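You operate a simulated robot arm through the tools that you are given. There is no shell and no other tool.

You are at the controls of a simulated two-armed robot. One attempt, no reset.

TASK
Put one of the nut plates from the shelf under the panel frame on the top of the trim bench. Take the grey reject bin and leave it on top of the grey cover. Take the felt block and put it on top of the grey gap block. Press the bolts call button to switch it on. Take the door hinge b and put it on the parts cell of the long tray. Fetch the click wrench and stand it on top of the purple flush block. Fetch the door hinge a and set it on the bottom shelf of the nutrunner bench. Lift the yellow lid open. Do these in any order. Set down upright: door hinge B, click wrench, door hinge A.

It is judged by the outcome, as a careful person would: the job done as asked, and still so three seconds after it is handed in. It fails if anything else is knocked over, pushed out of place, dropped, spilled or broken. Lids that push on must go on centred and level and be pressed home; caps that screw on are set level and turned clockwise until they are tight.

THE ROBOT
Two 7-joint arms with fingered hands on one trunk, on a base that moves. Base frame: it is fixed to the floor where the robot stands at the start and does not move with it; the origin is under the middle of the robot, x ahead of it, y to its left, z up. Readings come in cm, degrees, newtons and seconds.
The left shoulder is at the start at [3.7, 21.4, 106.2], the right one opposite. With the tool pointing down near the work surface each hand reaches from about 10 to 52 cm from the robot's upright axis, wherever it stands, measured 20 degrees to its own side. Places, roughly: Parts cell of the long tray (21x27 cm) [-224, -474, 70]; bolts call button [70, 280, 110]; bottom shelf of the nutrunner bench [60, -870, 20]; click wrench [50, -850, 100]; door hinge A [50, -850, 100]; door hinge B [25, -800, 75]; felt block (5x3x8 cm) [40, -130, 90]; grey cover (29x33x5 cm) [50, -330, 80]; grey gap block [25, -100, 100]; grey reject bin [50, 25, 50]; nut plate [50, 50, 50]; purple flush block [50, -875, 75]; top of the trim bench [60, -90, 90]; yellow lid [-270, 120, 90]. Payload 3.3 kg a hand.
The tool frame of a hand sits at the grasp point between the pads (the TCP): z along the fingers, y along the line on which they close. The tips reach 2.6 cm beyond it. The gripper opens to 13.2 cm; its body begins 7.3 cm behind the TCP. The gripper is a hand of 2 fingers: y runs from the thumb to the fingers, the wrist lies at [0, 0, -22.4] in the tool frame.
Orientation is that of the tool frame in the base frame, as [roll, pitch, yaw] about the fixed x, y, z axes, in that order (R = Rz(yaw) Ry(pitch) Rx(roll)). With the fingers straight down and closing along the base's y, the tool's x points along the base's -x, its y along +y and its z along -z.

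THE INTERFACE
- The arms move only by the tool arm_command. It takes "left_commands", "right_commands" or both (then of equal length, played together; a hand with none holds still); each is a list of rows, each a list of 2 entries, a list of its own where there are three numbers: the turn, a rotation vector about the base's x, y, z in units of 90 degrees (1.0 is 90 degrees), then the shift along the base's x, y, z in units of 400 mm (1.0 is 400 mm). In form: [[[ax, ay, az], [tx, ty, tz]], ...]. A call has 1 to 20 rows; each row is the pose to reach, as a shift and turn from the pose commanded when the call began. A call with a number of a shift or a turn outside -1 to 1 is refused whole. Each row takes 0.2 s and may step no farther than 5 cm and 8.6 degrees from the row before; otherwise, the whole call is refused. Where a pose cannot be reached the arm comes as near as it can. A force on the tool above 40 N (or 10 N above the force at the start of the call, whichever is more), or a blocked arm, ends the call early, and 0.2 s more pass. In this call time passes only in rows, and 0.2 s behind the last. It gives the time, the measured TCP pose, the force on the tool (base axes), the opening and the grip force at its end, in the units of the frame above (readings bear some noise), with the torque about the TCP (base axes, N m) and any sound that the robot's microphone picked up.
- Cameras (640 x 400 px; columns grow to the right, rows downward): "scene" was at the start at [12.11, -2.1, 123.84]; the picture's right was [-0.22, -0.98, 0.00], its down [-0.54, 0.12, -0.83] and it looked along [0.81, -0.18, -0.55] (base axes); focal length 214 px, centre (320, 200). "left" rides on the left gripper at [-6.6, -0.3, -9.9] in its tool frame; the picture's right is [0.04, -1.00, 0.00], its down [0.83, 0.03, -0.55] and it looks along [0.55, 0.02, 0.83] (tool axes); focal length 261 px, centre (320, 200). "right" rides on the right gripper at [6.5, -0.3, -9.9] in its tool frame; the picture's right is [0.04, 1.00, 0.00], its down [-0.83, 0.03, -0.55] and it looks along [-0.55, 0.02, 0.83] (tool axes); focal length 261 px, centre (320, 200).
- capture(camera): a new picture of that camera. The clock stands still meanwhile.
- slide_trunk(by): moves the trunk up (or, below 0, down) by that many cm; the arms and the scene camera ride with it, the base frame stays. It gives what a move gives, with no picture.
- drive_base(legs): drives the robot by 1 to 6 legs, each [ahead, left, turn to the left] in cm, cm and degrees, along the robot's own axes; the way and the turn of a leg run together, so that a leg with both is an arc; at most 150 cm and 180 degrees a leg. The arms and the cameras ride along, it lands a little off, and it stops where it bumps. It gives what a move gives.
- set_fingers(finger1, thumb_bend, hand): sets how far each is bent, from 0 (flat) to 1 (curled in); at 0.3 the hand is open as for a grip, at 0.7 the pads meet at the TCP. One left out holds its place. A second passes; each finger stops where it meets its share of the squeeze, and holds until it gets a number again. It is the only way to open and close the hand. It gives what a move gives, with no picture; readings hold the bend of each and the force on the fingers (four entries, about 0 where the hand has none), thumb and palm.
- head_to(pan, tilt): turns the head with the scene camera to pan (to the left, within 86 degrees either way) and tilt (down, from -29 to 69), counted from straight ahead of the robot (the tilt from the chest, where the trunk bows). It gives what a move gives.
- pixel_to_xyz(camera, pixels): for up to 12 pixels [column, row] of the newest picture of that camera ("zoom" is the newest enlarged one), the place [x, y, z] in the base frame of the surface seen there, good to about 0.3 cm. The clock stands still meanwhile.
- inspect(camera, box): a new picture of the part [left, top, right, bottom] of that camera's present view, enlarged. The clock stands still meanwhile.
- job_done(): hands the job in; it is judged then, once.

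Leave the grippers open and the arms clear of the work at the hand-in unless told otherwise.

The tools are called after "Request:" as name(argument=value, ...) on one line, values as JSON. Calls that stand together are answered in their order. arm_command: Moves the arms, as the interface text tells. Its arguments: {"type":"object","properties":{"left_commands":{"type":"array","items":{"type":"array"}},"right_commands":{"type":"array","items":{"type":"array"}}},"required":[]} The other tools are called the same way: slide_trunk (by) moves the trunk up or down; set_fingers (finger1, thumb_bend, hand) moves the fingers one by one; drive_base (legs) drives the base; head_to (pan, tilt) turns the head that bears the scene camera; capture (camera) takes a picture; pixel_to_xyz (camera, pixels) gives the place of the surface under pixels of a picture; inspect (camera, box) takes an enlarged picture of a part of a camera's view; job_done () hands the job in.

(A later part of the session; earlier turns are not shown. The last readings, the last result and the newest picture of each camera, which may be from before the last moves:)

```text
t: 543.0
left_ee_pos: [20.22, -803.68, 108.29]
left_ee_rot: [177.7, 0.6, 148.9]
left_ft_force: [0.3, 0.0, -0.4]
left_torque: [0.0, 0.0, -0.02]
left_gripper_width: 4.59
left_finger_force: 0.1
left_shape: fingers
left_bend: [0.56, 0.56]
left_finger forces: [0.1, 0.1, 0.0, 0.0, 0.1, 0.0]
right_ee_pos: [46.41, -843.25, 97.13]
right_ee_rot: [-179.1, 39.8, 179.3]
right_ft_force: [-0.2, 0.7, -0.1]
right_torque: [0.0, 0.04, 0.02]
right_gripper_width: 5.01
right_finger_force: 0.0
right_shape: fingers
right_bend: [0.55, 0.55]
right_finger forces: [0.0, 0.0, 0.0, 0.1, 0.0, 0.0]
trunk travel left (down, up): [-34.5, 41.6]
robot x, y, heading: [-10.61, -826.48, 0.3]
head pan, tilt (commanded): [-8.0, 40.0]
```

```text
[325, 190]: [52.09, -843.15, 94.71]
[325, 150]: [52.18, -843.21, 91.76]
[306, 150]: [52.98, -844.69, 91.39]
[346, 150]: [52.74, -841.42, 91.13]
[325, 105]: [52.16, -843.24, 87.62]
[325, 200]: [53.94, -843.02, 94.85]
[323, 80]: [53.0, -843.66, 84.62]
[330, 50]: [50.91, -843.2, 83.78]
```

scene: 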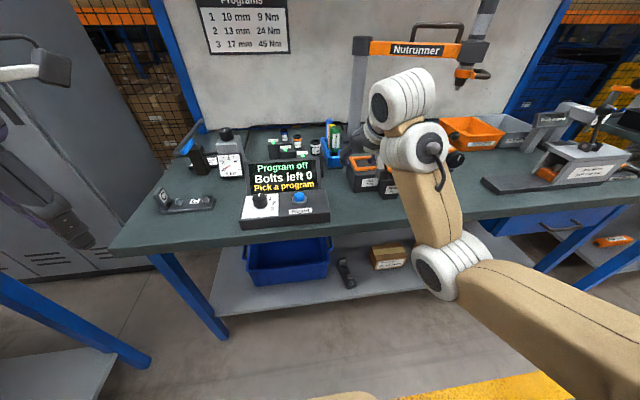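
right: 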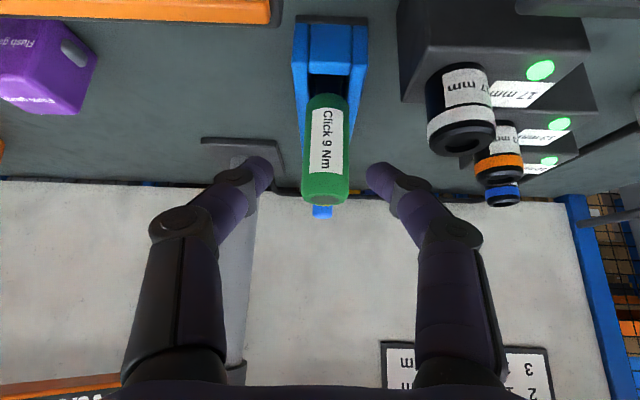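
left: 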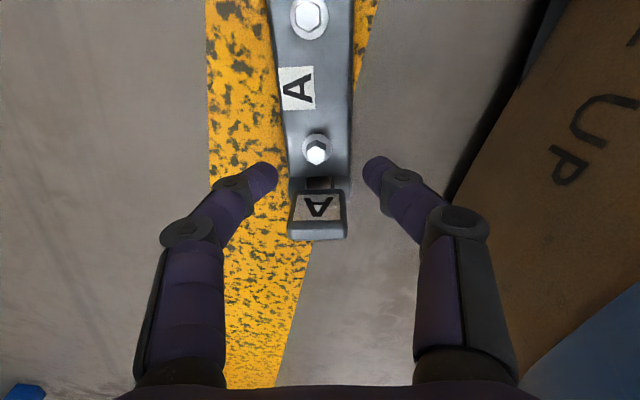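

The wrench is 3.4 cm thick, centred (53.8,-843.1), top z 94.9. I will drive 7 cm ahead so the fingers stand over it, then lower around it.

Request:
drive_base(legs=[[7, 0, -0.3]])

Request:
capture(camera="right")

```text
t: 544.0
left_ee_pos: [26.01, -803.64, 108.55]
left_ee_rot: [177.8, 0.9, 148.5]
left_ft_force: [0.7, -0.5, -0.3]
left_torque: [0.02, -0.01, 0.01]
left_gripper_width: 4.62
left_finger_force: 0.0
left_shape: fingers
left_bend: [0.56, 0.56]
left_finger forces: [0.0, 0.0, 0.1, 0.0, 0.0, 0.0]
right_ee_pos: [51.8, -843.27, 97.13]
right_ee_rot: [-179.1, 39.9, 179.1]
right_ft_force: [0.0, -0.6, -0.2]
right_torque: [-0.03, -0.01, 0.03]
right_gripper_width: 4.99
right_finger_force: 0.0
right_shape: fingers
right_bend: [0.55, 0.55]
right_finger forces: [0.0, 0.0, 0.1, 0.0, 0.1, 0.0]
trunk travel left (down, up): [-34.5, 41.6]
robot x, y, heading: [-3.97, -826.76, -0.3]
head pan, tilt (commanded): [-8.0, 40.0]
stopped in leg 1: the robot was blocked; the commanded pose is now the measured one
```

```text
taken
```

right: 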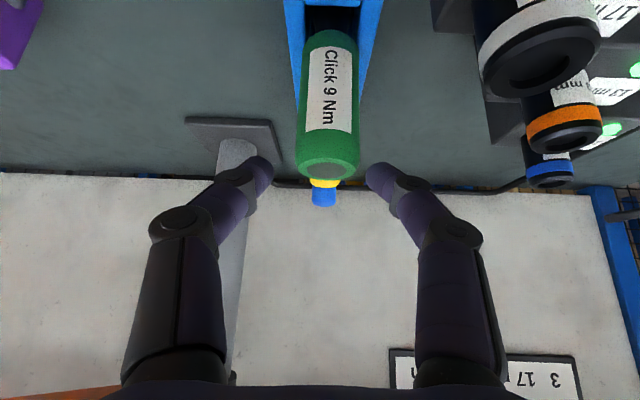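

The base was blocked at x -4, likely my low elbow against the bench edge. I will back off 1.5 cm and reach the rest with the arm.

Request:
drive_base(legs=[[-1.5, 0, 0]])

Request:
head_to(pan=-15, tilt=50)

Request:
capture(camera="scene")

```text
t: 544.8
left_ee_pos: [24.82, -803.64, 108.31]
left_ee_rot: [177.7, 0.7, 148.4]
left_ft_force: [0.1, -0.5, 0.3]
left_torque: [0.01, 0.01, 0.01]
left_gripper_width: 4.62
left_finger_force: 0.1
left_shape: fingers
left_bend: [0.56, 0.56]
left_finger forces: [0.0, 0.0, 0.1, 0.0, 0.0, 0.0]
right_ee_pos: [50.63, -843.56, 96.84]
right_ee_rot: [-179.3, 39.7, 178.9]
right_ft_force: [0.4, 0.1, 0.2]
right_torque: [0.0, -0.01, 0.0]
right_gripper_width: 5.0
right_finger_force: 0.1
right_shape: fingers
right_bend: [0.55, 0.55]
right_finger forces: [0.0, 0.1, 0.0, 0.0, 0.1, 0.0]
trunk travel left (down, up): [-34.5, 41.6]
robot x, y, heading: [-5.94, -826.49, -0.3]
head pan, tilt (commanded): [-8.0, 40.0]
```

```text
t: 545.5
left_ee_pos: [24.96, -803.63, 108.36]
left_ee_rot: [177.7, 0.6, 148.5]
left_ft_force: [0.0, -0.5, -0.1]
left_torque: [-0.02, -0.02, -0.03]
left_gripper_width: 4.61
left_finger_force: 0.1
left_shape: fingers
left_bend: [0.56, 0.56]
left_finger forces: [0.0, 0.1, 0.0, 0.1, 0.1, 0.1]
right_ee_pos: [50.65, -843.44, 96.92]
right_ee_rot: [-179.3, 39.5, 178.9]
right_ft_force: [0.4, 0.2, 0.9]
right_torque: [-0.03, 0.0, 0.0]
right_gripper_width: 5.01
right_finger_force: 0.1
right_shape: fingers
right_bend: [0.55, 0.55]
right_finger forces: [0.1, 0.0, 0.0, 0.0, 0.0, 0.0]
trunk travel left (down, up): [-34.5, 41.6]
robot x, y, heading: [-5.48, -826.55, -0.4]
head pan, tilt (commanded): [-15.0, 50.0]
```

```text
taken
```

scene: 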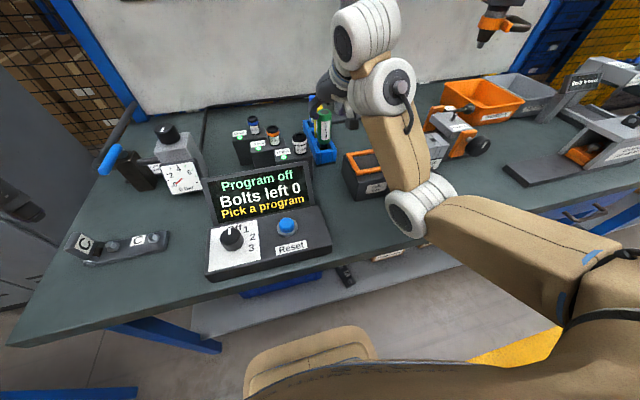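

The elbow at (430,205) is over the bench edge near the jig's lever ball. I will measure it and see whether it disturbed the jig.

Request:
pixel_to_xyz(camera="scene", pixels=[[430, 205], [415, 225], [405, 215], [440, 195], [395, 150], [365, 185], [350, 165], [378, 200]])

Request:
inspect(camera="scene", box=[320, 120, 480, 260])

```text
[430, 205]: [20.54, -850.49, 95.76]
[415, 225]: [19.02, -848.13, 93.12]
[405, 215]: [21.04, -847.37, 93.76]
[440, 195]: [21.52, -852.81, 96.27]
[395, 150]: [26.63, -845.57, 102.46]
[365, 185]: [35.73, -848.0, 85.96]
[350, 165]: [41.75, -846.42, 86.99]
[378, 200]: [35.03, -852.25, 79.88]
```

```text
2.86 times, centred on (400, 190) of scene
```

zoom: 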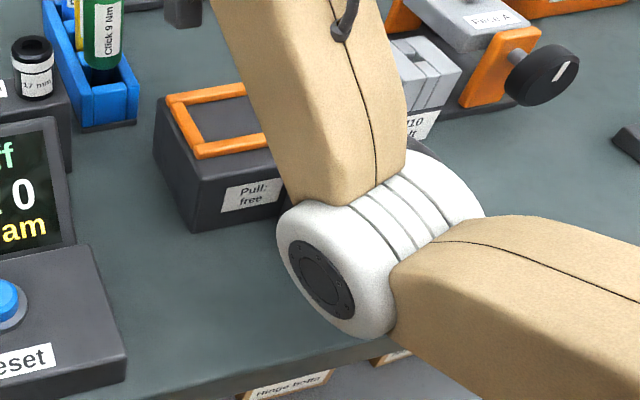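

The elbow must have touched the lever's ball. I will back away 25 cm, raise the trunk so the elbow rides higher, and check the jig.

Request:
drive_base(legs=[[-25, 0, 0]])

Request:
slide_trunk(by=14)

Request:
capture(camera="scene")

Request:
inspect(camera="scene", box=[290, 100, 450, 220])

```text
t: 547.3
left_ee_pos: [0.59, -803.71, 108.44]
left_ee_rot: [177.8, 0.7, 148.0]
left_ft_force: [-0.1, 0.3, -0.4]
left_torque: [0.01, 0.01, 0.01]
left_gripper_width: 4.6
left_finger_force: 0.0
left_shape: fingers
left_bend: [0.56, 0.56]
left_finger forces: [0.0, 0.0, 0.0, 0.0, 0.0, 0.0]
right_ee_pos: [26.22, -843.88, 97.0]
right_ee_rot: [-179.1, 39.7, 178.5]
right_ft_force: [0.3, -0.2, 0.6]
right_torque: [-0.03, -0.01, -0.01]
right_gripper_width: 5.02
right_finger_force: 0.1
right_shape: fingers
right_bend: [0.55, 0.55]
right_finger forces: [0.0, 0.0, 0.1, 0.0, 0.0, 0.1]
trunk travel left (down, up): [-34.5, 41.6]
robot x, y, heading: [-30.09, -826.35, -0.6]
head pan, tilt (commanded): [-15.0, 50.0]
```

```text
t: 549.0
left_ee_pos: [0.59, -803.9, 122.36]
left_ee_rot: [177.9, 0.5, 148.1]
left_ft_force: [1.0, 0.3, 0.1]
left_torque: [-0.03, -0.01, -0.01]
left_gripper_width: 4.64
left_finger_force: 0.2
left_shape: fingers
left_bend: [0.56, 0.56]
left_finger forces: [0.0, 0.1, 0.1, 0.0, 0.0, 0.0]
right_ee_pos: [26.17, -843.86, 110.84]
right_ee_rot: [-179.2, 39.6, 178.5]
right_ft_force: [-0.2, 0.3, 0.5]
right_torque: [-0.01, 0.0, 0.0]
right_gripper_width: 5.01
right_finger_force: 0.1
right_shape: fingers
right_bend: [0.55, 0.55]
right_finger forces: [0.0, 0.1, 0.0, 0.0, 0.0, 0.0]
trunk travel left (down, up): [-48.5, 27.6]
robot x, y, heading: [-30.02, -826.51, -1.1]
head pan, tilt (commanded): [-15.0, 50.0]
```

```text
taken
```

scene: 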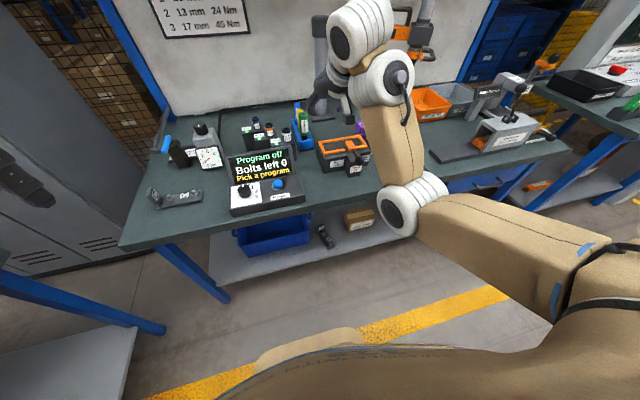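

```text
3.33 times, centred on (370, 160) of scene
```

zoom: 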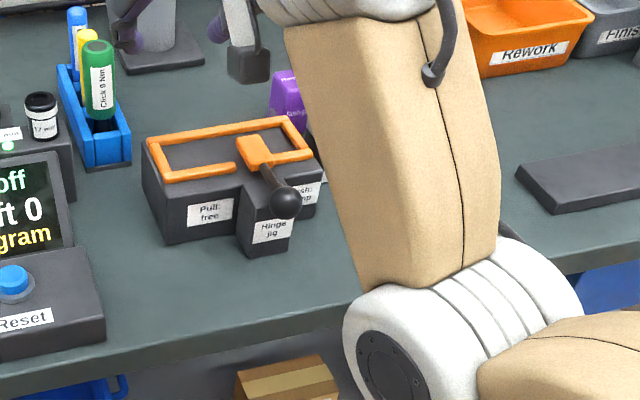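

The jig's lever has been pushed in a bit by my elbow; the jig itself hasn't moved. I will restore it to its pulled position afterwards. I will measure the ball and tab now.

Request:
pixel_to_xyz(camera="zoom", pixels=[[287, 203], [280, 195], [295, 205], [268, 175], [255, 150], [245, 140], [265, 138], [265, 165], [200, 165], [230, 140], [290, 215], [99, 60]])

```text
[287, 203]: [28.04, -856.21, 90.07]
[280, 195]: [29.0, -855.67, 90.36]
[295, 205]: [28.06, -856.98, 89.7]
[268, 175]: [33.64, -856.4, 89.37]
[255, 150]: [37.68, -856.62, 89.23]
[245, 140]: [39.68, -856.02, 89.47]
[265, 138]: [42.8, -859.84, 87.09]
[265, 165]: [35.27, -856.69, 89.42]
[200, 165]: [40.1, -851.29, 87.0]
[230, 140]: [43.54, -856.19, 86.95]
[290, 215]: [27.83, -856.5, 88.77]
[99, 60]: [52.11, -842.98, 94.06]
```

The lever moved in by about 2 cm. I will restore it now: turn the right hand to point straight down again and reposition.

Request:
arm_command(right_commands=[[[0, 0.09, 0], [-0.06, 0, 0]], [[0, 0.18, 0], [-0.12, 0, 0]], [[0, 0.27, 0], [-0.18, 0, 0]], [[0, 0.36, 0], [-0.24, 0, 0]], [[0, 0.44, 0], [-0.28, 0, 0]]])

Request:
drive_base(legs=[[0, -15, 1.1], [14, 0, 0]])

Request:
capture(camera="right")

```text
t: 550.2
left_ee_pos: [0.69, -803.98, 122.41]
left_ee_rot: [177.8, 0.5, 147.9]
left_ft_force: [-0.6, -1.0, 0.9]
left_torque: [0.03, -0.02, 0.02]
left_gripper_width: 4.6
left_finger_force: 0.1
left_shape: fingers
left_bend: [0.56, 0.56]
left_finger forces: [0.0, 0.0, 0.0, 0.0, 0.0, 0.0]
right_ee_pos: [24.93, -840.26, 100.65]
right_ee_rot: [-176.9, 2.9, 177.6]
right_ft_force: [0.9, -0.1, -1.0]
right_torque: [0.04, -0.07, -0.01]
right_gripper_width: 4.94
right_finger_force: 0.0
right_shape: fingers
right_bend: [0.55, 0.55]
right_finger forces: [0.0, 0.0, 0.0, 0.0, 0.1, 0.1]
right hand out of reach, approached as far as the arm can: row 1, 2, 3, 4, 5
trunk travel left (down, up): [-48.5, 27.6]
robot x, y, heading: [-30.08, -826.27, -0.8]
head pan, tilt (commanded): [-15.0, 50.0]
```

```text
t: 552.5
left_ee_pos: [14.66, -817.84, 122.32]
left_ee_rot: [177.8, 0.6, 149.3]
left_ft_force: [-0.3, 0.0, -0.4]
left_torque: [-0.01, 0.01, -0.02]
left_gripper_width: 4.6
left_finger_force: 0.1
left_shape: fingers
left_bend: [0.56, 0.56]
left_finger forces: [0.0, 0.0, 0.0, 0.0, 0.0, 0.1]
right_ee_pos: [39.52, -853.56, 100.73]
right_ee_rot: [-176.8, 2.8, 179.0]
right_ft_force: [-0.1, -0.3, 0.1]
right_torque: [0.02, 0.03, -0.02]
right_gripper_width: 4.94
right_finger_force: 0.1
right_shape: fingers
right_bend: [0.55, 0.55]
right_finger forces: [0.1, 0.1, 0.0, 0.0, 0.1, 0.0]
trunk travel left (down, up): [-48.5, 27.6]
robot x, y, heading: [-15.64, -841.7, 0.5]
head pan, tilt (commanded): [-15.0, 50.0]
```

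```text
taken
```

right: 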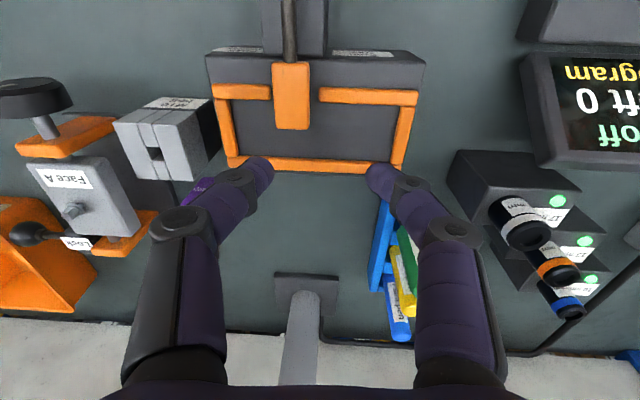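

The tab is visible pushed in over the recess. I will move the hand above the rod at about (33,-856.7) and check.

Request:
arm_command(right_commands=[[[0, 0, 0], [-0.08, -0.04, 0]], [[0, 0, 0], [-0.16, -0.078, 0]]])

Request:
set_fingers(hand="right", finger1=0.52, thumb_bend=0.52)

Request:
capture(camera="right")

Request:
pixel_to_xyz(camera="right", pixels=[[320, 130], [320, 100], [318, 70], [316, 40], [320, 160], [325, 120]])

```text
t: 553.1
left_ee_pos: [14.39, -817.82, 122.43]
left_ee_rot: [177.7, 0.6, 149.5]
left_ft_force: [0.0, -0.3, 0.3]
left_torque: [0.01, -0.04, -0.02]
left_gripper_width: 4.61
left_finger_force: 0.0
left_shape: fingers
left_bend: [0.56, 0.56]
left_finger forces: [0.0, 0.0, 0.1, 0.1, 0.0, 0.0]
right_ee_pos: [39.4, -853.62, 100.8]
right_ee_rot: [-176.6, 3.1, 179.0]
right_ft_force: [0.4, 0.0, 0.1]
right_torque: [0.0, -0.01, -0.01]
right_gripper_width: 4.94
right_finger_force: 0.1
right_shape: fingers
right_bend: [0.55, 0.55]
right_finger forces: [0.1, 0.0, 0.0, 0.1, 0.0, 0.1]
right hand out of reach, approached as far as the arm can: row 1, 2
trunk travel left (down, up): [-48.5, 27.6]
robot x, y, heading: [-15.9, -841.34, 0.7]
head pan, tilt (commanded): [-15.0, 50.0]
```

```text
t: 554.1
left_ee_pos: [14.48, -817.89, 122.37]
left_ee_rot: [177.7, 0.6, 149.4]
left_ft_force: [-0.7, -0.7, 0.2]
left_torque: [-0.02, -0.01, -0.02]
left_gripper_width: 4.63
left_finger_force: 0.0
left_shape: fingers
left_bend: [0.56, 0.56]
left_finger forces: [0.0, 0.0, 0.1, 0.1, 0.0, 0.0]
right_ee_pos: [39.43, -853.55, 100.74]
right_ee_rot: [-176.8, 3.0, 179.0]
right_ft_force: [-0.2, -0.7, -0.4]
right_torque: [0.01, 0.01, -0.01]
right_gripper_width: 5.9
right_finger_force: 0.0
right_shape: fingers
right_bend: [0.52, 0.52]
right_finger forces: [0.0, 0.1, 0.0, 0.0, 0.0, 0.1]
trunk travel left (down, up): [-48.5, 27.6]
robot x, y, heading: [-16.04, -840.97, 0.6]
head pan, tilt (commanded): [-15.0, 50.0]
```

```text
taken
```

right: 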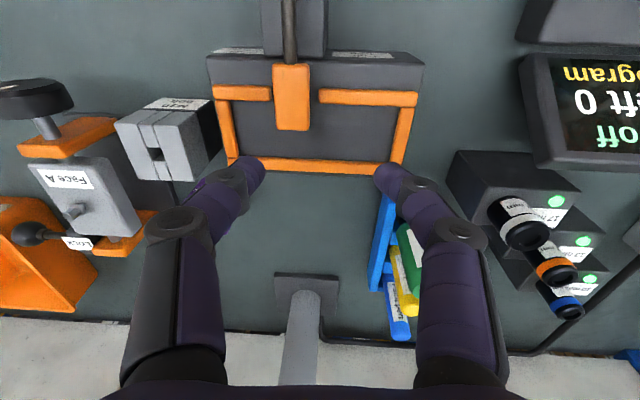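

```text
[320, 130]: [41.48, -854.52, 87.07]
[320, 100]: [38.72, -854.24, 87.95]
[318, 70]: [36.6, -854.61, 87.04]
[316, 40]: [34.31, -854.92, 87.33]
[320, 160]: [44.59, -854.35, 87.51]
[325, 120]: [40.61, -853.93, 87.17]
```

The pose was unreachable this high. I will lower the trunk back 14 cm, as in the earlier successful lever grip, and try again.

Request:
slide_trunk(by=-14)

Request:
capture(camera="right")

```text
t: 555.1
left_ee_pos: [14.41, -817.84, 113.42]
left_ee_rot: [177.9, 0.5, 149.3]
left_ft_force: [0.3, -1.0, 0.1]
left_torque: [0.01, 0.05, 0.02]
left_gripper_width: 4.59
left_finger_force: 0.0
left_shape: fingers
left_bend: [0.56, 0.56]
left_finger forces: [0.0, 0.1, 0.0, 0.1, 0.0, 0.0]
right_ee_pos: [39.27, -853.43, 92.56]
right_ee_rot: [-176.6, 3.8, 178.8]
right_ft_force: [-3.8, 0.0, 18.3]
right_torque: [-0.75, 0.13, -0.14]
right_gripper_width: 5.99
right_finger_force: 8.6
right_shape: fingers
right_bend: [0.52, 0.52]
right_finger forces: [0.0, 0.0, 0.0, 0.1, 18.0, 0.0]
trunk travel left (down, up): [-39.7, 36.4]
robot x, y, heading: [-15.78, -841.38, 1.1]
head pan, tilt (commanded): [-15.0, 50.0]
stopped: the force on the tool passed its limit at 59 N (the readings are from after the stop); the commanded pose is now the measured one
```

```text
taken
```

right: 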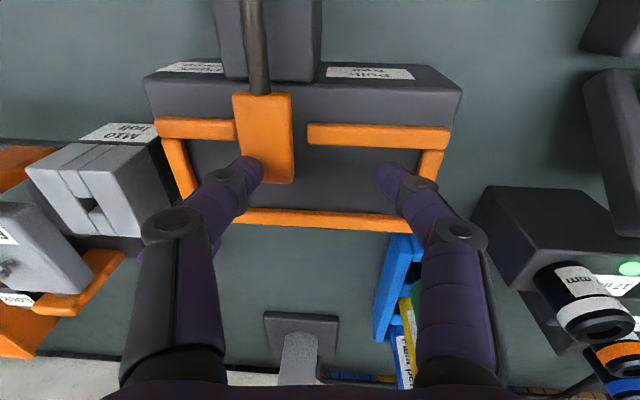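

Lowering the trunk brought the hand down onto the tab; it stopped by force. I will raise the hand right away and move to the rod.

Request:
arm_command(right_commands=[[[0, 0, 0], [0, 0, 0.05]], [[0, 0, 0], [0, 0, 0.13]], [[0, 0, 0], [-0.05, -0.03, 0.16]]])

Request:
slide_trunk(by=-5.2)

Request:
capture(camera="right")

```text
t: 555.9
left_ee_pos: [14.38, -817.96, 113.58]
left_ee_rot: [177.9, 0.5, 149.3]
left_ft_force: [-0.4, 1.1, -0.3]
left_torque: [-0.01, 0.01, -0.01]
left_gripper_width: 4.6
left_finger_force: 0.1
left_shape: fingers
left_bend: [0.56, 0.56]
left_finger forces: [0.0, 0.1, 0.1, 0.0, 0.0, 0.0]
right_ee_pos: [37.21, -854.57, 98.78]
right_ee_rot: [-176.7, 3.6, 178.7]
right_ft_force: [0.1, -0.3, 1.0]
right_torque: [-0.02, -0.06, 0.01]
right_gripper_width: 5.93
right_finger_force: 0.1
right_shape: fingers
right_bend: [0.52, 0.52]
right_finger forces: [0.1, 0.1, 0.0, 0.0, 0.0, 0.1]
trunk travel left (down, up): [-39.7, 36.4]
robot x, y, heading: [-15.57, -841.09, 0.7]
head pan, tilt (commanded): [-15.0, 50.0]
```

```text
t: 556.9
left_ee_pos: [14.47, -817.79, 108.22]
left_ee_rot: [177.9, 0.5, 149.2]
left_ft_force: [0.8, -0.4, -0.8]
left_torque: [-0.01, -0.02, -0.03]
left_gripper_width: 4.59
left_finger_force: 0.0
left_shape: fingers
left_bend: [0.56, 0.56]
left_finger forces: [0.0, 0.1, 0.0, 0.0, 0.0, 0.0]
right_ee_pos: [37.41, -854.58, 93.55]
right_ee_rot: [-176.6, 3.3, 178.8]
right_ft_force: [0.3, 0.4, 0.3]
right_torque: [0.03, -0.01, -0.02]
right_gripper_width: 5.91
right_finger_force: 0.1
right_shape: fingers
right_bend: [0.52, 0.52]
right_finger forces: [0.1, 0.0, 0.0, 0.0, 0.1, 0.1]
trunk travel left (down, up): [-34.5, 41.6]
robot x, y, heading: [-15.55, -841.13, 0.6]
head pan, tilt (commanded): [-15.0, 50.0]
```

```text
taken
```

right: 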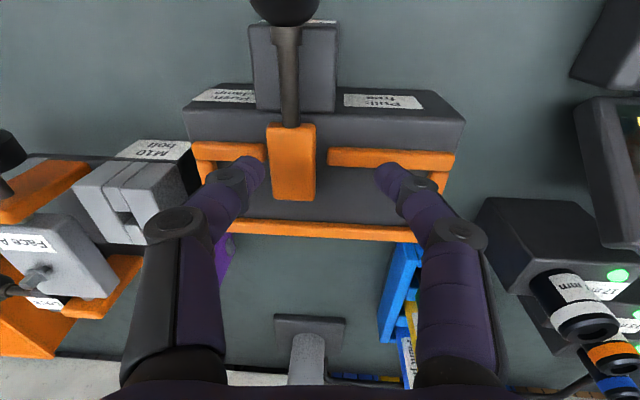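

I will raise 4 cm, move over to the rod behind the ball, and look.

Request:
arm_command(right_commands=[[[0, 0, 0], [0, 0, 0.1]], [[0, 0, 0], [-0.06, -0.03, 0.1]], [[0, 0, 0], [-0.11, -0.053, 0.1]]])

Request:
capture(camera="right")

Request:
pixel_to_xyz(camera="right", pixels=[[322, 110], [322, 130], [320, 150], [320, 170], [318, 190], [322, 90]])

```text
t: 557.6
left_ee_pos: [14.44, -817.82, 108.17]
left_ee_rot: [178.0, 0.4, 149.3]
left_ft_force: [0.0, 1.4, -0.3]
left_torque: [0.01, 0.01, 0.0]
left_gripper_width: 4.59
left_finger_force: 0.1
left_shape: fingers
left_bend: [0.56, 0.56]
left_finger forces: [0.1, 0.0, 0.0, 0.1, 0.0, 0.1]
right_ee_pos: [37.68, -854.05, 97.32]
right_ee_rot: [-176.6, 3.5, 178.9]
right_ft_force: [-0.1, -0.3, 0.4]
right_torque: [0.03, 0.0, -0.02]
right_gripper_width: 5.93
right_finger_force: 0.0
right_shape: fingers
right_bend: [0.52, 0.52]
right_finger forces: [0.1, 0.1, 0.0, 0.0, 0.1, 0.0]
right hand out of reach, approached as far as the arm can: row 2, 3
trunk travel left (down, up): [-34.5, 41.6]
robot x, y, heading: [-15.47, -841.27, 0.9]
head pan, tilt (commanded): [-15.0, 50.0]
```

```text
taken
```

right: 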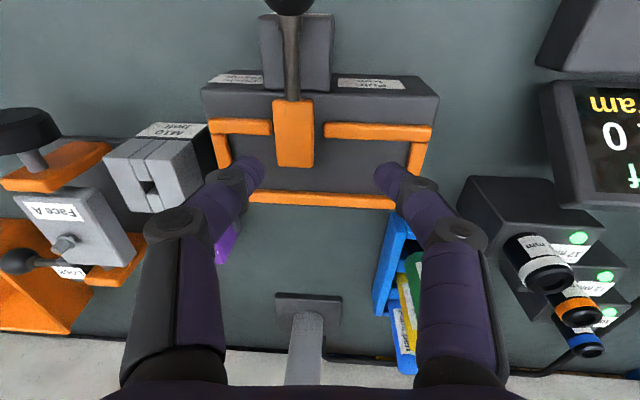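

```text
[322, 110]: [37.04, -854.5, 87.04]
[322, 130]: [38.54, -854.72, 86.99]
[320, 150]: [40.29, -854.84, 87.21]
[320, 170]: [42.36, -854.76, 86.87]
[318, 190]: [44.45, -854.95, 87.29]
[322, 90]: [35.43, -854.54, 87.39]
```

The arm is in an elbow-low posture and can't come closer, so I will move the base instead. First I check where the elbow is.

Request:
capture(camera="scene")

Request:
pixel_to_xyz(camera="scene", pixels=[[400, 200], [420, 220], [440, 200], [380, 150], [430, 240], [350, 170]])

```text
taken
```

scene: 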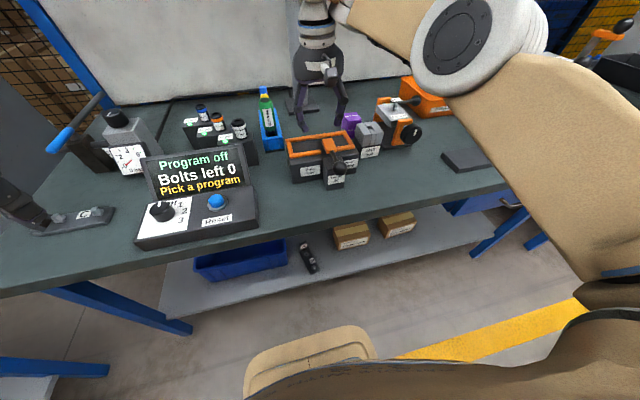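

```text
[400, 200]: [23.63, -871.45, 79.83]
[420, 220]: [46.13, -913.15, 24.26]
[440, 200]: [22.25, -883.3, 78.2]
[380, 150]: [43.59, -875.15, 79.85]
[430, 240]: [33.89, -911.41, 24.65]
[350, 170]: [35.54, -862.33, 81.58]
```

The elbow is up and clear now. I will shift the base back 4.5 cm and right 2.6 cm to bring the hand over the rod.

Request:
drive_base(legs=[[-4.6, -2.6, 0]])

Request:
capture(camera="right")

Request:
pixel_to_xyz(camera="right", pixels=[[318, 85], [318, 110], [318, 130], [316, 150], [320, 60], [318, 165]])

```text
t: 558.6
left_ee_pos: [9.73, -820.64, 108.4]
left_ee_rot: [177.8, 0.5, 149.3]
left_ft_force: [-0.3, 0.0, 0.4]
left_torque: [0.02, -0.02, 0.0]
left_gripper_width: 4.61
left_finger_force: 0.0
left_shape: fingers
left_bend: [0.56, 0.56]
left_finger forces: [0.1, 0.0, 0.0, 0.0, 0.1, 0.1]
right_ee_pos: [33.04, -856.85, 97.41]
right_ee_rot: [-176.7, 3.3, 178.8]
right_ft_force: [-0.7, -0.1, 0.9]
right_torque: [0.05, -0.03, 0.0]
right_gripper_width: 5.91
right_finger_force: 0.0
right_shape: fingers
right_bend: [0.52, 0.52]
right_finger forces: [0.1, 0.1, 0.1, 0.0, 0.0, 0.0]
trunk travel left (down, up): [-34.5, 41.6]
robot x, y, heading: [-20.5, -843.82, 0.7]
head pan, tilt (commanded): [-15.0, 50.0]
```

```text
taken
```

right: 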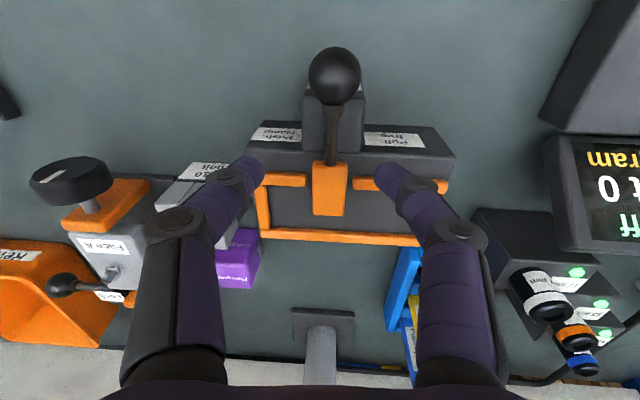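

```text
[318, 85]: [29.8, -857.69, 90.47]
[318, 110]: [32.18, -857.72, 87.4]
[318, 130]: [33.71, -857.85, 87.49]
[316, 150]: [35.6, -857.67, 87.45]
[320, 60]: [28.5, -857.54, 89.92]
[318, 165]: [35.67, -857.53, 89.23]
```

The rod's middle is right under the hand, about 0.8 cm toward +y. I will shift, lower to z 90.7, and close on it.

Request:
arm_command(right_commands=[[[0, 0, 0], [0, 0.018, -0.06]], [[0, 0, 0], [0, 0.02, -0.12]], [[0, 0, 0], [0, 0.02, -0.167]]])

Request:
capture(camera="right")

```text
t: 559.4
left_ee_pos: [9.74, -820.45, 108.23]
left_ee_rot: [177.8, 0.4, 149.4]
left_ft_force: [-0.3, -1.2, -0.3]
left_torque: [-0.02, -0.01, 0.01]
left_gripper_width: 4.61
left_finger_force: 0.0
left_shape: fingers
left_bend: [0.56, 0.56]
left_finger forces: [0.0, 0.0, 0.0, 0.0, 0.1, 0.0]
right_ee_pos: [32.86, -855.92, 90.79]
right_ee_rot: [-176.7, 3.2, 178.9]
right_ft_force: [-0.7, 0.7, -0.1]
right_torque: [-0.03, 0.03, 0.0]
right_gripper_width: 5.93
right_finger_force: 0.2
right_shape: fingers
right_bend: [0.52, 0.52]
right_finger forces: [0.1, 0.0, 0.1, 0.1, 0.1, 0.0]
trunk travel left (down, up): [-34.5, 41.6]
robot x, y, heading: [-20.6, -844.36, 0.5]
head pan, tilt (commanded): [-15.0, 50.0]
```

```text
taken
```

right: 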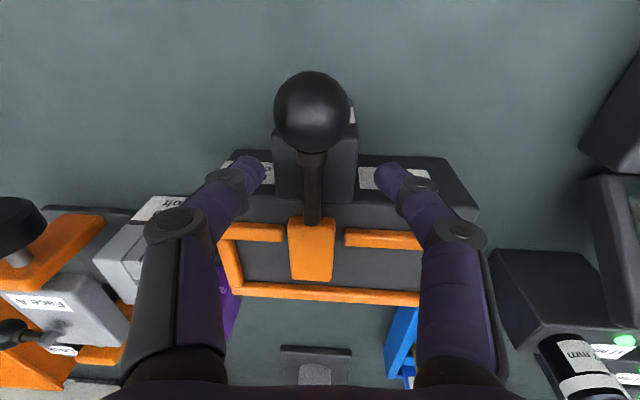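

The rod is between the fingers. I will close on it and pull back by driving 2.5 cm backward.

Request:
set_fingers(hand="right", finger1=0.74, thumb_bend=0.74)

Request:
drive_base(legs=[[-2.5, 0, 0]])

Request:
capture(camera="right")

```text
t: 560.4
left_ee_pos: [9.85, -820.66, 108.26]
left_ee_rot: [177.9, 0.4, 149.4]
left_ft_force: [0.2, -0.6, 0.6]
left_torque: [0.02, 0.01, -0.01]
left_gripper_width: 4.6
left_finger_force: 0.1
left_shape: fingers
left_bend: [0.56, 0.56]
left_finger forces: [0.1, 0.0, 0.1, 0.0, 0.0, 0.0]
right_ee_pos: [32.9, -856.06, 90.62]
right_ee_rot: [-176.6, 3.3, 178.8]
right_ft_force: [0.1, -7.4, -5.2]
right_torque: [-0.11, 0.04, 0.02]
right_gripper_width: 0.72
right_finger_force: 6.7
right_shape: fingers
right_bend: [0.72, 0.68]
right_finger forces: [2.8, 0.1, 0.0, 0.0, 10.3, 0.0]
trunk travel left (down, up): [-34.5, 41.6]
robot x, y, heading: [-20.52, -844.12, 0.8]
head pan, tilt (commanded): [-15.0, 50.0]
```

```text
t: 561.2
left_ee_pos: [6.99, -820.63, 108.25]
left_ee_rot: [177.7, 0.5, 149.4]
left_ft_force: [1.1, 0.5, -0.1]
left_torque: [0.0, 0.0, -0.01]
left_gripper_width: 4.61
left_finger_force: 0.0
left_shape: fingers
left_bend: [0.56, 0.56]
left_finger forces: [0.1, 0.1, 0.1, 0.0, 0.0, 0.0]
right_ee_pos: [30.2, -856.17, 90.83]
right_ee_rot: [-176.8, 3.5, 178.8]
right_ft_force: [-2.3, -6.5, 5.4]
right_torque: [-0.15, -0.02, -0.02]
right_gripper_width: 0.59
right_finger_force: 8.6
right_shape: fingers
right_bend: [0.73, 0.69]
right_finger forces: [5.8, 0.0, 0.0, 0.1, 11.5, 0.0]
trunk travel left (down, up): [-34.5, 41.6]
robot x, y, heading: [-22.99, -844.35, 1.0]
head pan, tilt (commanded): [-15.0, 50.0]
```

```text
taken
```

right: 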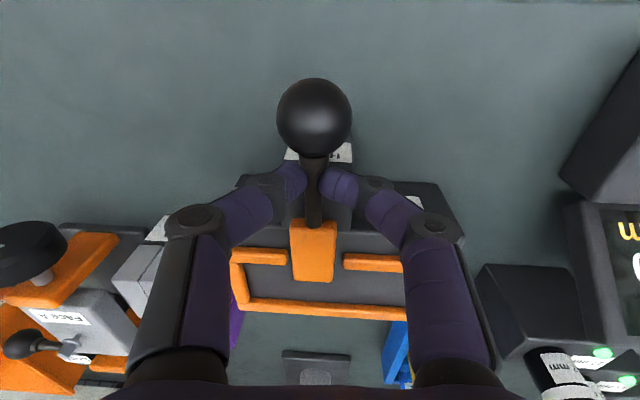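

The lever followed: the tab is back to nearly its first position relative to the bars. I will pull another 0.5 cm to feel the end stop.

Request:
drive_base(legs=[[-0.6, 0, 0]])

Request:
capture(camera="right")

Request:
pixel_to_xyz(camera="right", pixels=[[313, 275], [313, 250], [313, 110], [375, 262]])

```text
t: 561.9
left_ee_pos: [6.7, -820.63, 108.22]
left_ee_rot: [177.9, 0.4, 149.5]
left_ft_force: [0.3, -0.2, -0.3]
left_torque: [0.01, -0.01, -0.02]
left_gripper_width: 4.6
left_finger_force: 0.1
left_shape: fingers
left_bend: [0.56, 0.56]
left_finger forces: [0.0, 0.1, 0.0, 0.0, 0.1, 0.1]
right_ee_pos: [29.74, -856.15, 90.8]
right_ee_rot: [-176.7, 3.4, 178.8]
right_ft_force: [9.5, -6.3, 7.7]
right_torque: [-0.13, -0.14, 0.04]
right_gripper_width: 0.59
right_finger_force: 9.6
right_shape: fingers
right_bend: [0.73, 0.69]
right_finger forces: [6.7, 0.0, 0.0, 0.0, 11.9, 0.1]
trunk travel left (down, up): [-34.5, 41.6]
robot x, y, heading: [-24.06, -844.38, 0.4]
head pan, tilt (commanded): [-15.0, 50.0]
```

```text
taken
```

right: 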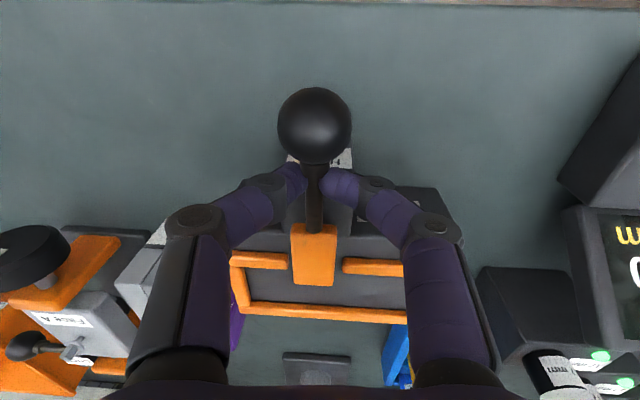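

```text
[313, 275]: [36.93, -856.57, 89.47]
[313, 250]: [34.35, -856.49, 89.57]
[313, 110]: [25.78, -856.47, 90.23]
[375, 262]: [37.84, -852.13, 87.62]
```

The lever is back at its original pulled stop (ball at x about 25.8). I will release it and raise the hand.

Request:
set_fingers(hand="right", finger1=0.5, thumb_bend=0.5)

Request:
arm_command(right_commands=[[[0, 0, 0], [0, 0, 0.08]], [[0, 0, 0], [0, 0, 0.17]], [[0, 0, 0], [0, 0, 0.25]]])

Request:
drive_base(legs=[[-25, 0, 0]])

Request:
capture(camera="scene")

```text
t: 562.9
left_ee_pos: [6.72, -820.59, 108.32]
left_ee_rot: [178.0, 0.4, 149.4]
left_ft_force: [-0.4, -0.9, -0.3]
left_torque: [0.02, 0.0, 0.02]
left_gripper_width: 4.61
left_finger_force: 0.0
left_shape: fingers
left_bend: [0.56, 0.56]
left_finger forces: [0.0, 0.0, 0.0, 0.0, 0.1, 0.1]
right_ee_pos: [29.78, -855.98, 90.88]
right_ee_rot: [-176.6, 3.5, 178.7]
right_ft_force: [0.3, 0.0, 0.5]
right_torque: [0.01, 0.01, -0.06]
right_gripper_width: 6.6
right_finger_force: 0.0
right_shape: fingers
right_bend: [0.5, 0.5]
right_finger forces: [0.0, 0.0, 0.0, 0.1, 0.0, 0.1]
trunk travel left (down, up): [-34.5, 41.6]
robot x, y, heading: [-23.46, -844.09, 0.7]
head pan, tilt (commanded): [-15.0, 50.0]
```

```text
t: 563.7
left_ee_pos: [6.72, -820.51, 108.25]
left_ee_rot: [177.9, 0.6, 149.4]
left_ft_force: [1.0, -0.5, -0.1]
left_torque: [0.01, 0.0, 0.01]
left_gripper_width: 4.59
left_finger_force: 0.1
left_shape: fingers
left_bend: [0.56, 0.56]
left_finger forces: [0.0, 0.0, 0.0, 0.1, 0.0, 0.1]
right_ee_pos: [29.77, -856.13, 100.87]
right_ee_rot: [-176.6, 3.4, 178.8]
right_ft_force: [0.5, -0.1, 0.4]
right_torque: [-0.04, 0.02, 0.0]
right_gripper_width: 6.6
right_finger_force: 0.1
right_shape: fingers
right_bend: [0.5, 0.5]
right_finger forces: [0.0, 0.0, 0.1, 0.0, 0.0, 0.1]
trunk travel left (down, up): [-34.5, 41.6]
robot x, y, heading: [-23.67, -843.82, 0.6]
head pan, tilt (commanded): [-15.0, 50.0]
```

```text
t: 565.5
left_ee_pos: [-17.8, -820.96, 108.44]
left_ee_rot: [177.8, 0.4, 149.4]
left_ft_force: [0.4, 0.0, -0.4]
left_torque: [-0.04, 0.0, 0.01]
left_gripper_width: 4.62
left_finger_force: 0.0
left_shape: fingers
left_bend: [0.56, 0.56]
left_finger forces: [0.0, 0.0, 0.0, 0.0, 0.0, 0.0]
right_ee_pos: [5.27, -856.43, 100.83]
right_ee_rot: [-176.5, 3.5, 178.9]
right_ft_force: [-1.0, 0.2, -0.2]
right_torque: [0.01, -0.04, 0.0]
right_gripper_width: 6.57
right_finger_force: 0.1
right_shape: fingers
right_bend: [0.5, 0.5]
right_finger forces: [0.0, 0.0, 0.0, 0.0, 0.0, 0.0]
trunk travel left (down, up): [-34.5, 41.6]
robot x, y, heading: [-48.05, -844.17, 0.9]
head pan, tilt (commanded): [-15.0, 50.0]
```

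```text
taken
```

scene: 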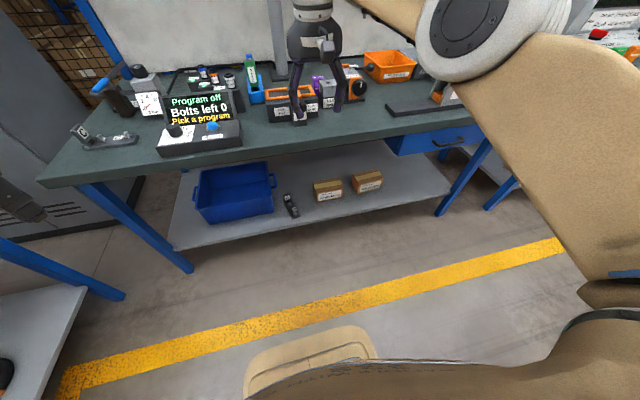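

With the elbow high, the hand reaches 53 cm ahead pointing straight down, so I can take the wrench from above. I will strafe left 13 cm and drive 40 cm ahead, hand at z 101 (tips at 98, wrench top 95).

Request:
drive_base(legs=[[0, 13.3, -0.9], [40, 0, 0]])

Request:
capture(camera="right")

Request:
capture(camera="scene")

```text
t: 568.9
left_ee_pos: [22.22, -808.11, 108.22]
left_ee_rot: [177.8, 0.5, 148.5]
left_ft_force: [0.9, -0.2, 0.1]
left_torque: [0.03, -0.01, -0.03]
left_gripper_width: 4.58
left_finger_force: 0.1
left_shape: fingers
left_bend: [0.56, 0.56]
left_finger forces: [0.0, 0.0, 0.0, 0.0, 0.0, 0.0]
right_ee_pos: [44.83, -844.05, 100.72]
right_ee_rot: [-176.6, 3.5, 178.1]
right_ft_force: [-0.1, 0.1, 0.5]
right_torque: [-0.01, 0.0, -0.04]
right_gripper_width: 6.6
right_finger_force: 0.1
right_shape: fingers
right_bend: [0.5, 0.5]
right_finger forces: [0.1, 0.1, 0.0, 0.1, 0.0, 0.0]
trunk travel left (down, up): [-34.5, 41.6]
robot x, y, heading: [-8.57, -831.2, 0.0]
head pan, tilt (commanded): [-15.0, 50.0]
```

```text
taken
```

right: 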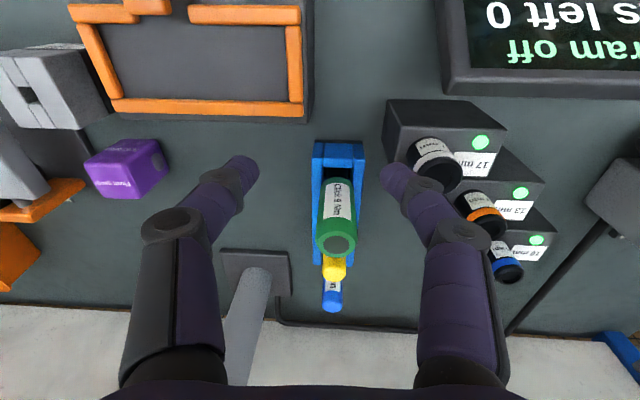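

```text
taken
```

scene: 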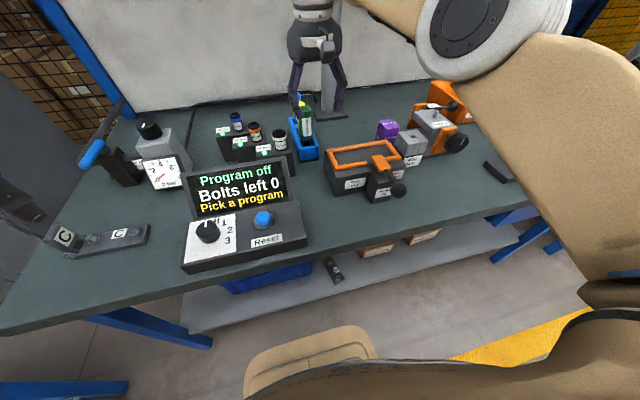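

The wrench is at (337,225), about 9 cm ahead and 1 cm left of the hand. I will drive 7 cm ahead and check again.

Request:
set_fingers(hand="right", finger1=0.53, thumb_bend=0.53)

Request:
drive_base(legs=[[7, 1, 0]])

Request:
capture(camera="right")

```text
t: 569.9
left_ee_pos: [22.18, -808.09, 108.26]
left_ee_rot: [178.0, 0.4, 148.6]
left_ft_force: [-0.6, -0.4, 1.0]
left_torque: [0.04, 0.0, 0.02]
left_gripper_width: 4.62
left_finger_force: 0.1
left_shape: fingers
left_bend: [0.56, 0.56]
left_finger forces: [0.1, 0.1, 0.1, 0.0, 0.0, 0.0]
right_ee_pos: [44.71, -844.12, 100.82]
right_ee_rot: [-176.6, 3.4, 178.1]
right_ft_force: [0.7, 0.0, -0.4]
right_torque: [0.01, 0.01, 0.01]
right_gripper_width: 5.7
right_finger_force: 0.1
right_shape: fingers
right_bend: [0.53, 0.53]
right_finger forces: [0.0, 0.0, 0.1, 0.0, 0.1, 0.1]
trunk travel left (down, up): [-34.5, 41.6]
robot x, y, heading: [-8.42, -831.23, -0.0]
head pan, tilt (commanded): [-15.0, 50.0]
```

```text
t: 570.9
left_ee_pos: [29.13, -806.92, 108.16]
left_ee_rot: [177.9, 0.5, 148.6]
left_ft_force: [0.7, -0.4, -0.1]
left_torque: [0.01, 0.01, 0.0]
left_gripper_width: 4.59
left_finger_force: 0.1
left_shape: fingers
left_bend: [0.56, 0.56]
left_finger forces: [0.0, 0.1, 0.1, 0.0, 0.0, 0.1]
right_ee_pos: [51.82, -843.0, 100.73]
right_ee_rot: [-176.7, 3.3, 178.0]
right_ft_force: [-0.1, 0.2, 0.3]
right_torque: [0.0, 0.04, 0.01]
right_gripper_width: 5.67
right_finger_force: 0.1
right_shape: fingers
right_bend: [0.53, 0.53]
right_finger forces: [0.1, 0.0, 0.0, 0.0, 0.0, 0.0]
trunk travel left (down, up): [-34.5, 41.6]
robot x, y, heading: [-1.65, -830.05, 0.2]
head pan, tilt (commanded): [-15.0, 50.0]
```

```text
taken
```

right: 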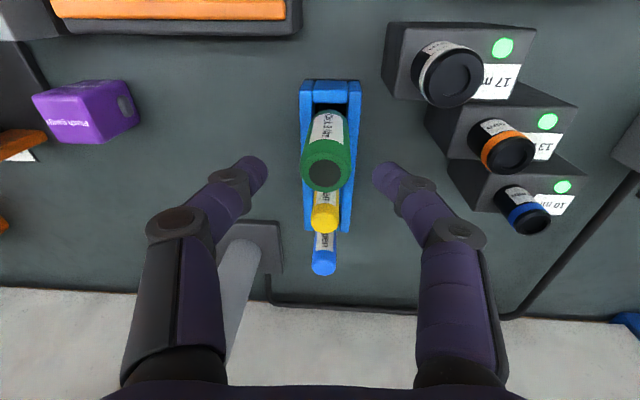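

The wrench top at (324,172) is nearly centred; I need 1.7 cm more forward. I will extend and lower around it.

Request:
arm_command(right_commands=[[[0, 0, 0], [0.043, 0.004, 0]], [[0, 0, 0], [0.043, 0.004, -0.08]], [[0, 0, 0], [0.043, 0.004, -0.15]], [[0, 0, 0], [0.043, 0.004, -0.185]]])

Request:
capture(camera="right")

```text
t: 571.9
left_ee_pos: [29.05, -807.05, 108.24]
left_ee_rot: [177.9, 0.4, 148.6]
left_ft_force: [-0.2, -0.8, 0.2]
left_torque: [-0.03, -0.02, 0.05]
left_gripper_width: 4.61
left_finger_force: 0.1
left_shape: fingers
left_bend: [0.56, 0.56]
left_finger forces: [0.0, 0.1, 0.1, 0.1, 0.0, 0.1]
right_ee_pos: [53.59, -842.81, 93.61]
right_ee_rot: [-176.6, 3.5, 178.1]
right_ft_force: [0.2, 0.8, 0.8]
right_torque: [0.04, -0.01, -0.04]
right_gripper_width: 5.69
right_finger_force: 0.2
right_shape: fingers
right_bend: [0.53, 0.53]
right_finger forces: [0.0, 0.0, 0.1, 0.0, 0.1, 0.0]
trunk travel left (down, up): [-34.5, 41.6]
robot x, y, heading: [-1.47, -830.21, -0.2]
head pan, tilt (commanded): [-15.0, 50.0]
```

```text
taken
```

right: 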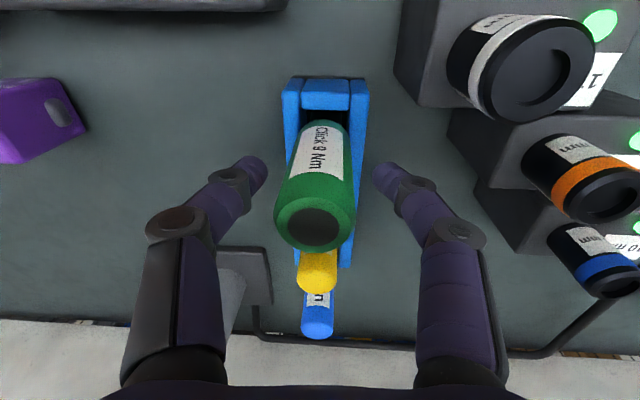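

The wrench is between the fingers. I will adjust 0.5 cm forward, 0.5 cm lower, and close.

Request:
arm_command(right_commands=[[[0, 0, 0], [0.013, -0.003, -0.012]]])

Request:
set_fingers(hand="right", finger1=0.75, thumb_bend=0.75)

Request:
capture(camera="right")

```text
t: 572.3
left_ee_pos: [29.01, -807.06, 108.32]
left_ee_rot: [177.9, 0.4, 148.6]
left_ft_force: [0.0, -0.1, 0.0]
left_torque: [-0.02, 0.01, 0.04]
left_gripper_width: 4.61
left_finger_force: 0.0
left_shape: fingers
left_bend: [0.56, 0.56]
left_finger forces: [0.1, 0.0, 0.1, 0.0, 0.0, 0.1]
right_ee_pos: [53.98, -842.99, 93.03]
right_ee_rot: [-176.7, 3.4, 178.2]
right_ft_force: [-0.8, -0.5, -0.6]
right_torque: [0.02, 0.02, 0.01]
right_gripper_width: 5.7
right_finger_force: 0.0
right_shape: fingers
right_bend: [0.53, 0.53]
right_finger forces: [0.0, 0.0, 0.0, 0.0, 0.1, 0.0]
trunk travel left (down, up): [-34.5, 41.6]
robot x, y, heading: [-1.71, -829.9, 0.2]
head pan, tilt (commanded): [-15.0, 50.0]
```

```text
t: 573.3
left_ee_pos: [29.18, -807.01, 108.29]
left_ee_rot: [178.0, 0.4, 148.6]
left_ft_force: [0.3, -0.9, -0.6]
left_torque: [0.0, 0.0, 0.02]
left_gripper_width: 4.6
left_finger_force: 0.0
left_shape: fingers
left_bend: [0.56, 0.56]
left_finger forces: [0.0, 0.0, 0.0, 0.0, 0.0, 0.1]
right_ee_pos: [53.98, -842.92, 92.95]
right_ee_rot: [-176.6, 3.3, 178.0]
right_ft_force: [0.1, 1.2, 0.5]
right_torque: [-0.01, -0.02, 0.0]
right_gripper_width: 3.23
right_finger_force: 15.0
right_shape: fingers
right_bend: [0.64, 0.67]
right_finger forces: [14.9, 0.1, 0.1, 0.0, 14.9, 0.1]
trunk travel left (down, up): [-34.5, 41.6]
robot x, y, heading: [-1.7, -829.89, 0.0]
head pan, tilt (commanded): [-15.0, 50.0]
```

```text
taken
```

right: 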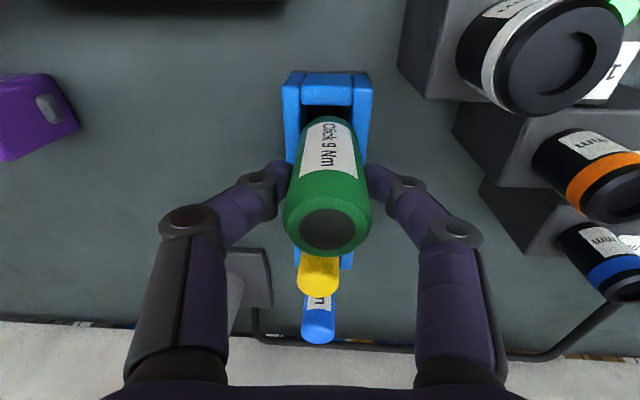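

Gripped at 3.2 cm with 15 N each. I will lift it straight up by raising the trunk 10 cm.

Request:
slide_trunk(by=10)

Request:
capture(camera="right")

Request:
capture(camera="scene")

Request:
inspect(camera="scene", box=[240, 60, 380, 180])

```text
t: 574.6
left_ee_pos: [29.07, -807.07, 118.25]
left_ee_rot: [177.9, 0.4, 148.6]
left_ft_force: [0.3, -0.3, -0.3]
left_torque: [0.0, 0.0, 0.03]
left_gripper_width: 4.59
left_finger_force: 0.0
left_shape: fingers
left_bend: [0.56, 0.56]
left_finger forces: [0.1, 0.0, 0.1, 0.1, 0.0, 0.1]
right_ee_pos: [54.01, -842.9, 102.81]
right_ee_rot: [-176.7, 3.4, 178.1]
right_ft_force: [1.1, 0.4, -2.9]
right_torque: [-0.03, -0.05, 0.03]
right_gripper_width: 3.22
right_finger_force: 15.5
right_shape: fingers
right_bend: [0.64, 0.67]
right_finger forces: [14.9, 0.1, 0.1, 0.0, 14.9, 0.1]
trunk travel left (down, up): [-44.5, 31.6]
robot x, y, heading: [-1.5, -830.4, -0.1]
head pan, tilt (commanded): [-15.0, 50.0]
```

```text
taken
```

right: 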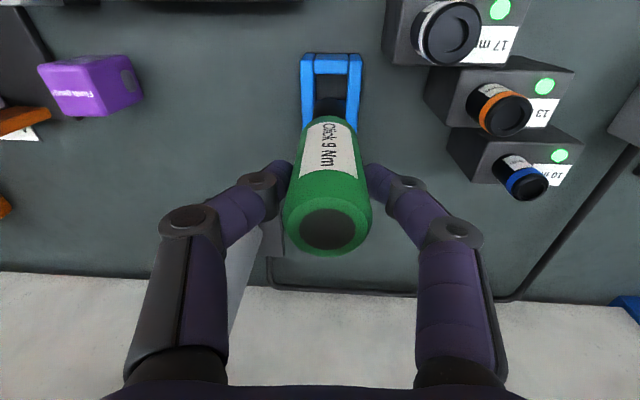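

```text
taken
```

scene: 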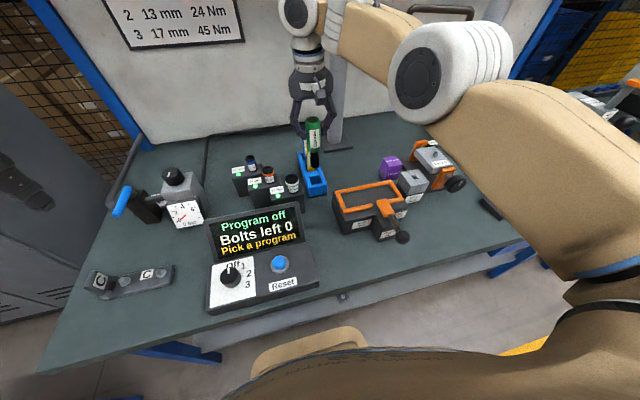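

```text
3.33 times, centred on (310, 120) of scene
```

zoom: 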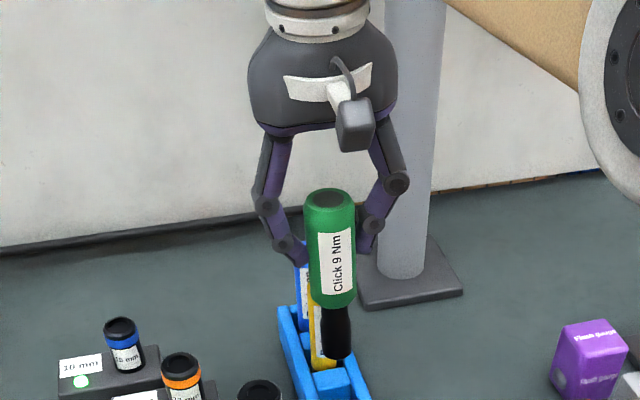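

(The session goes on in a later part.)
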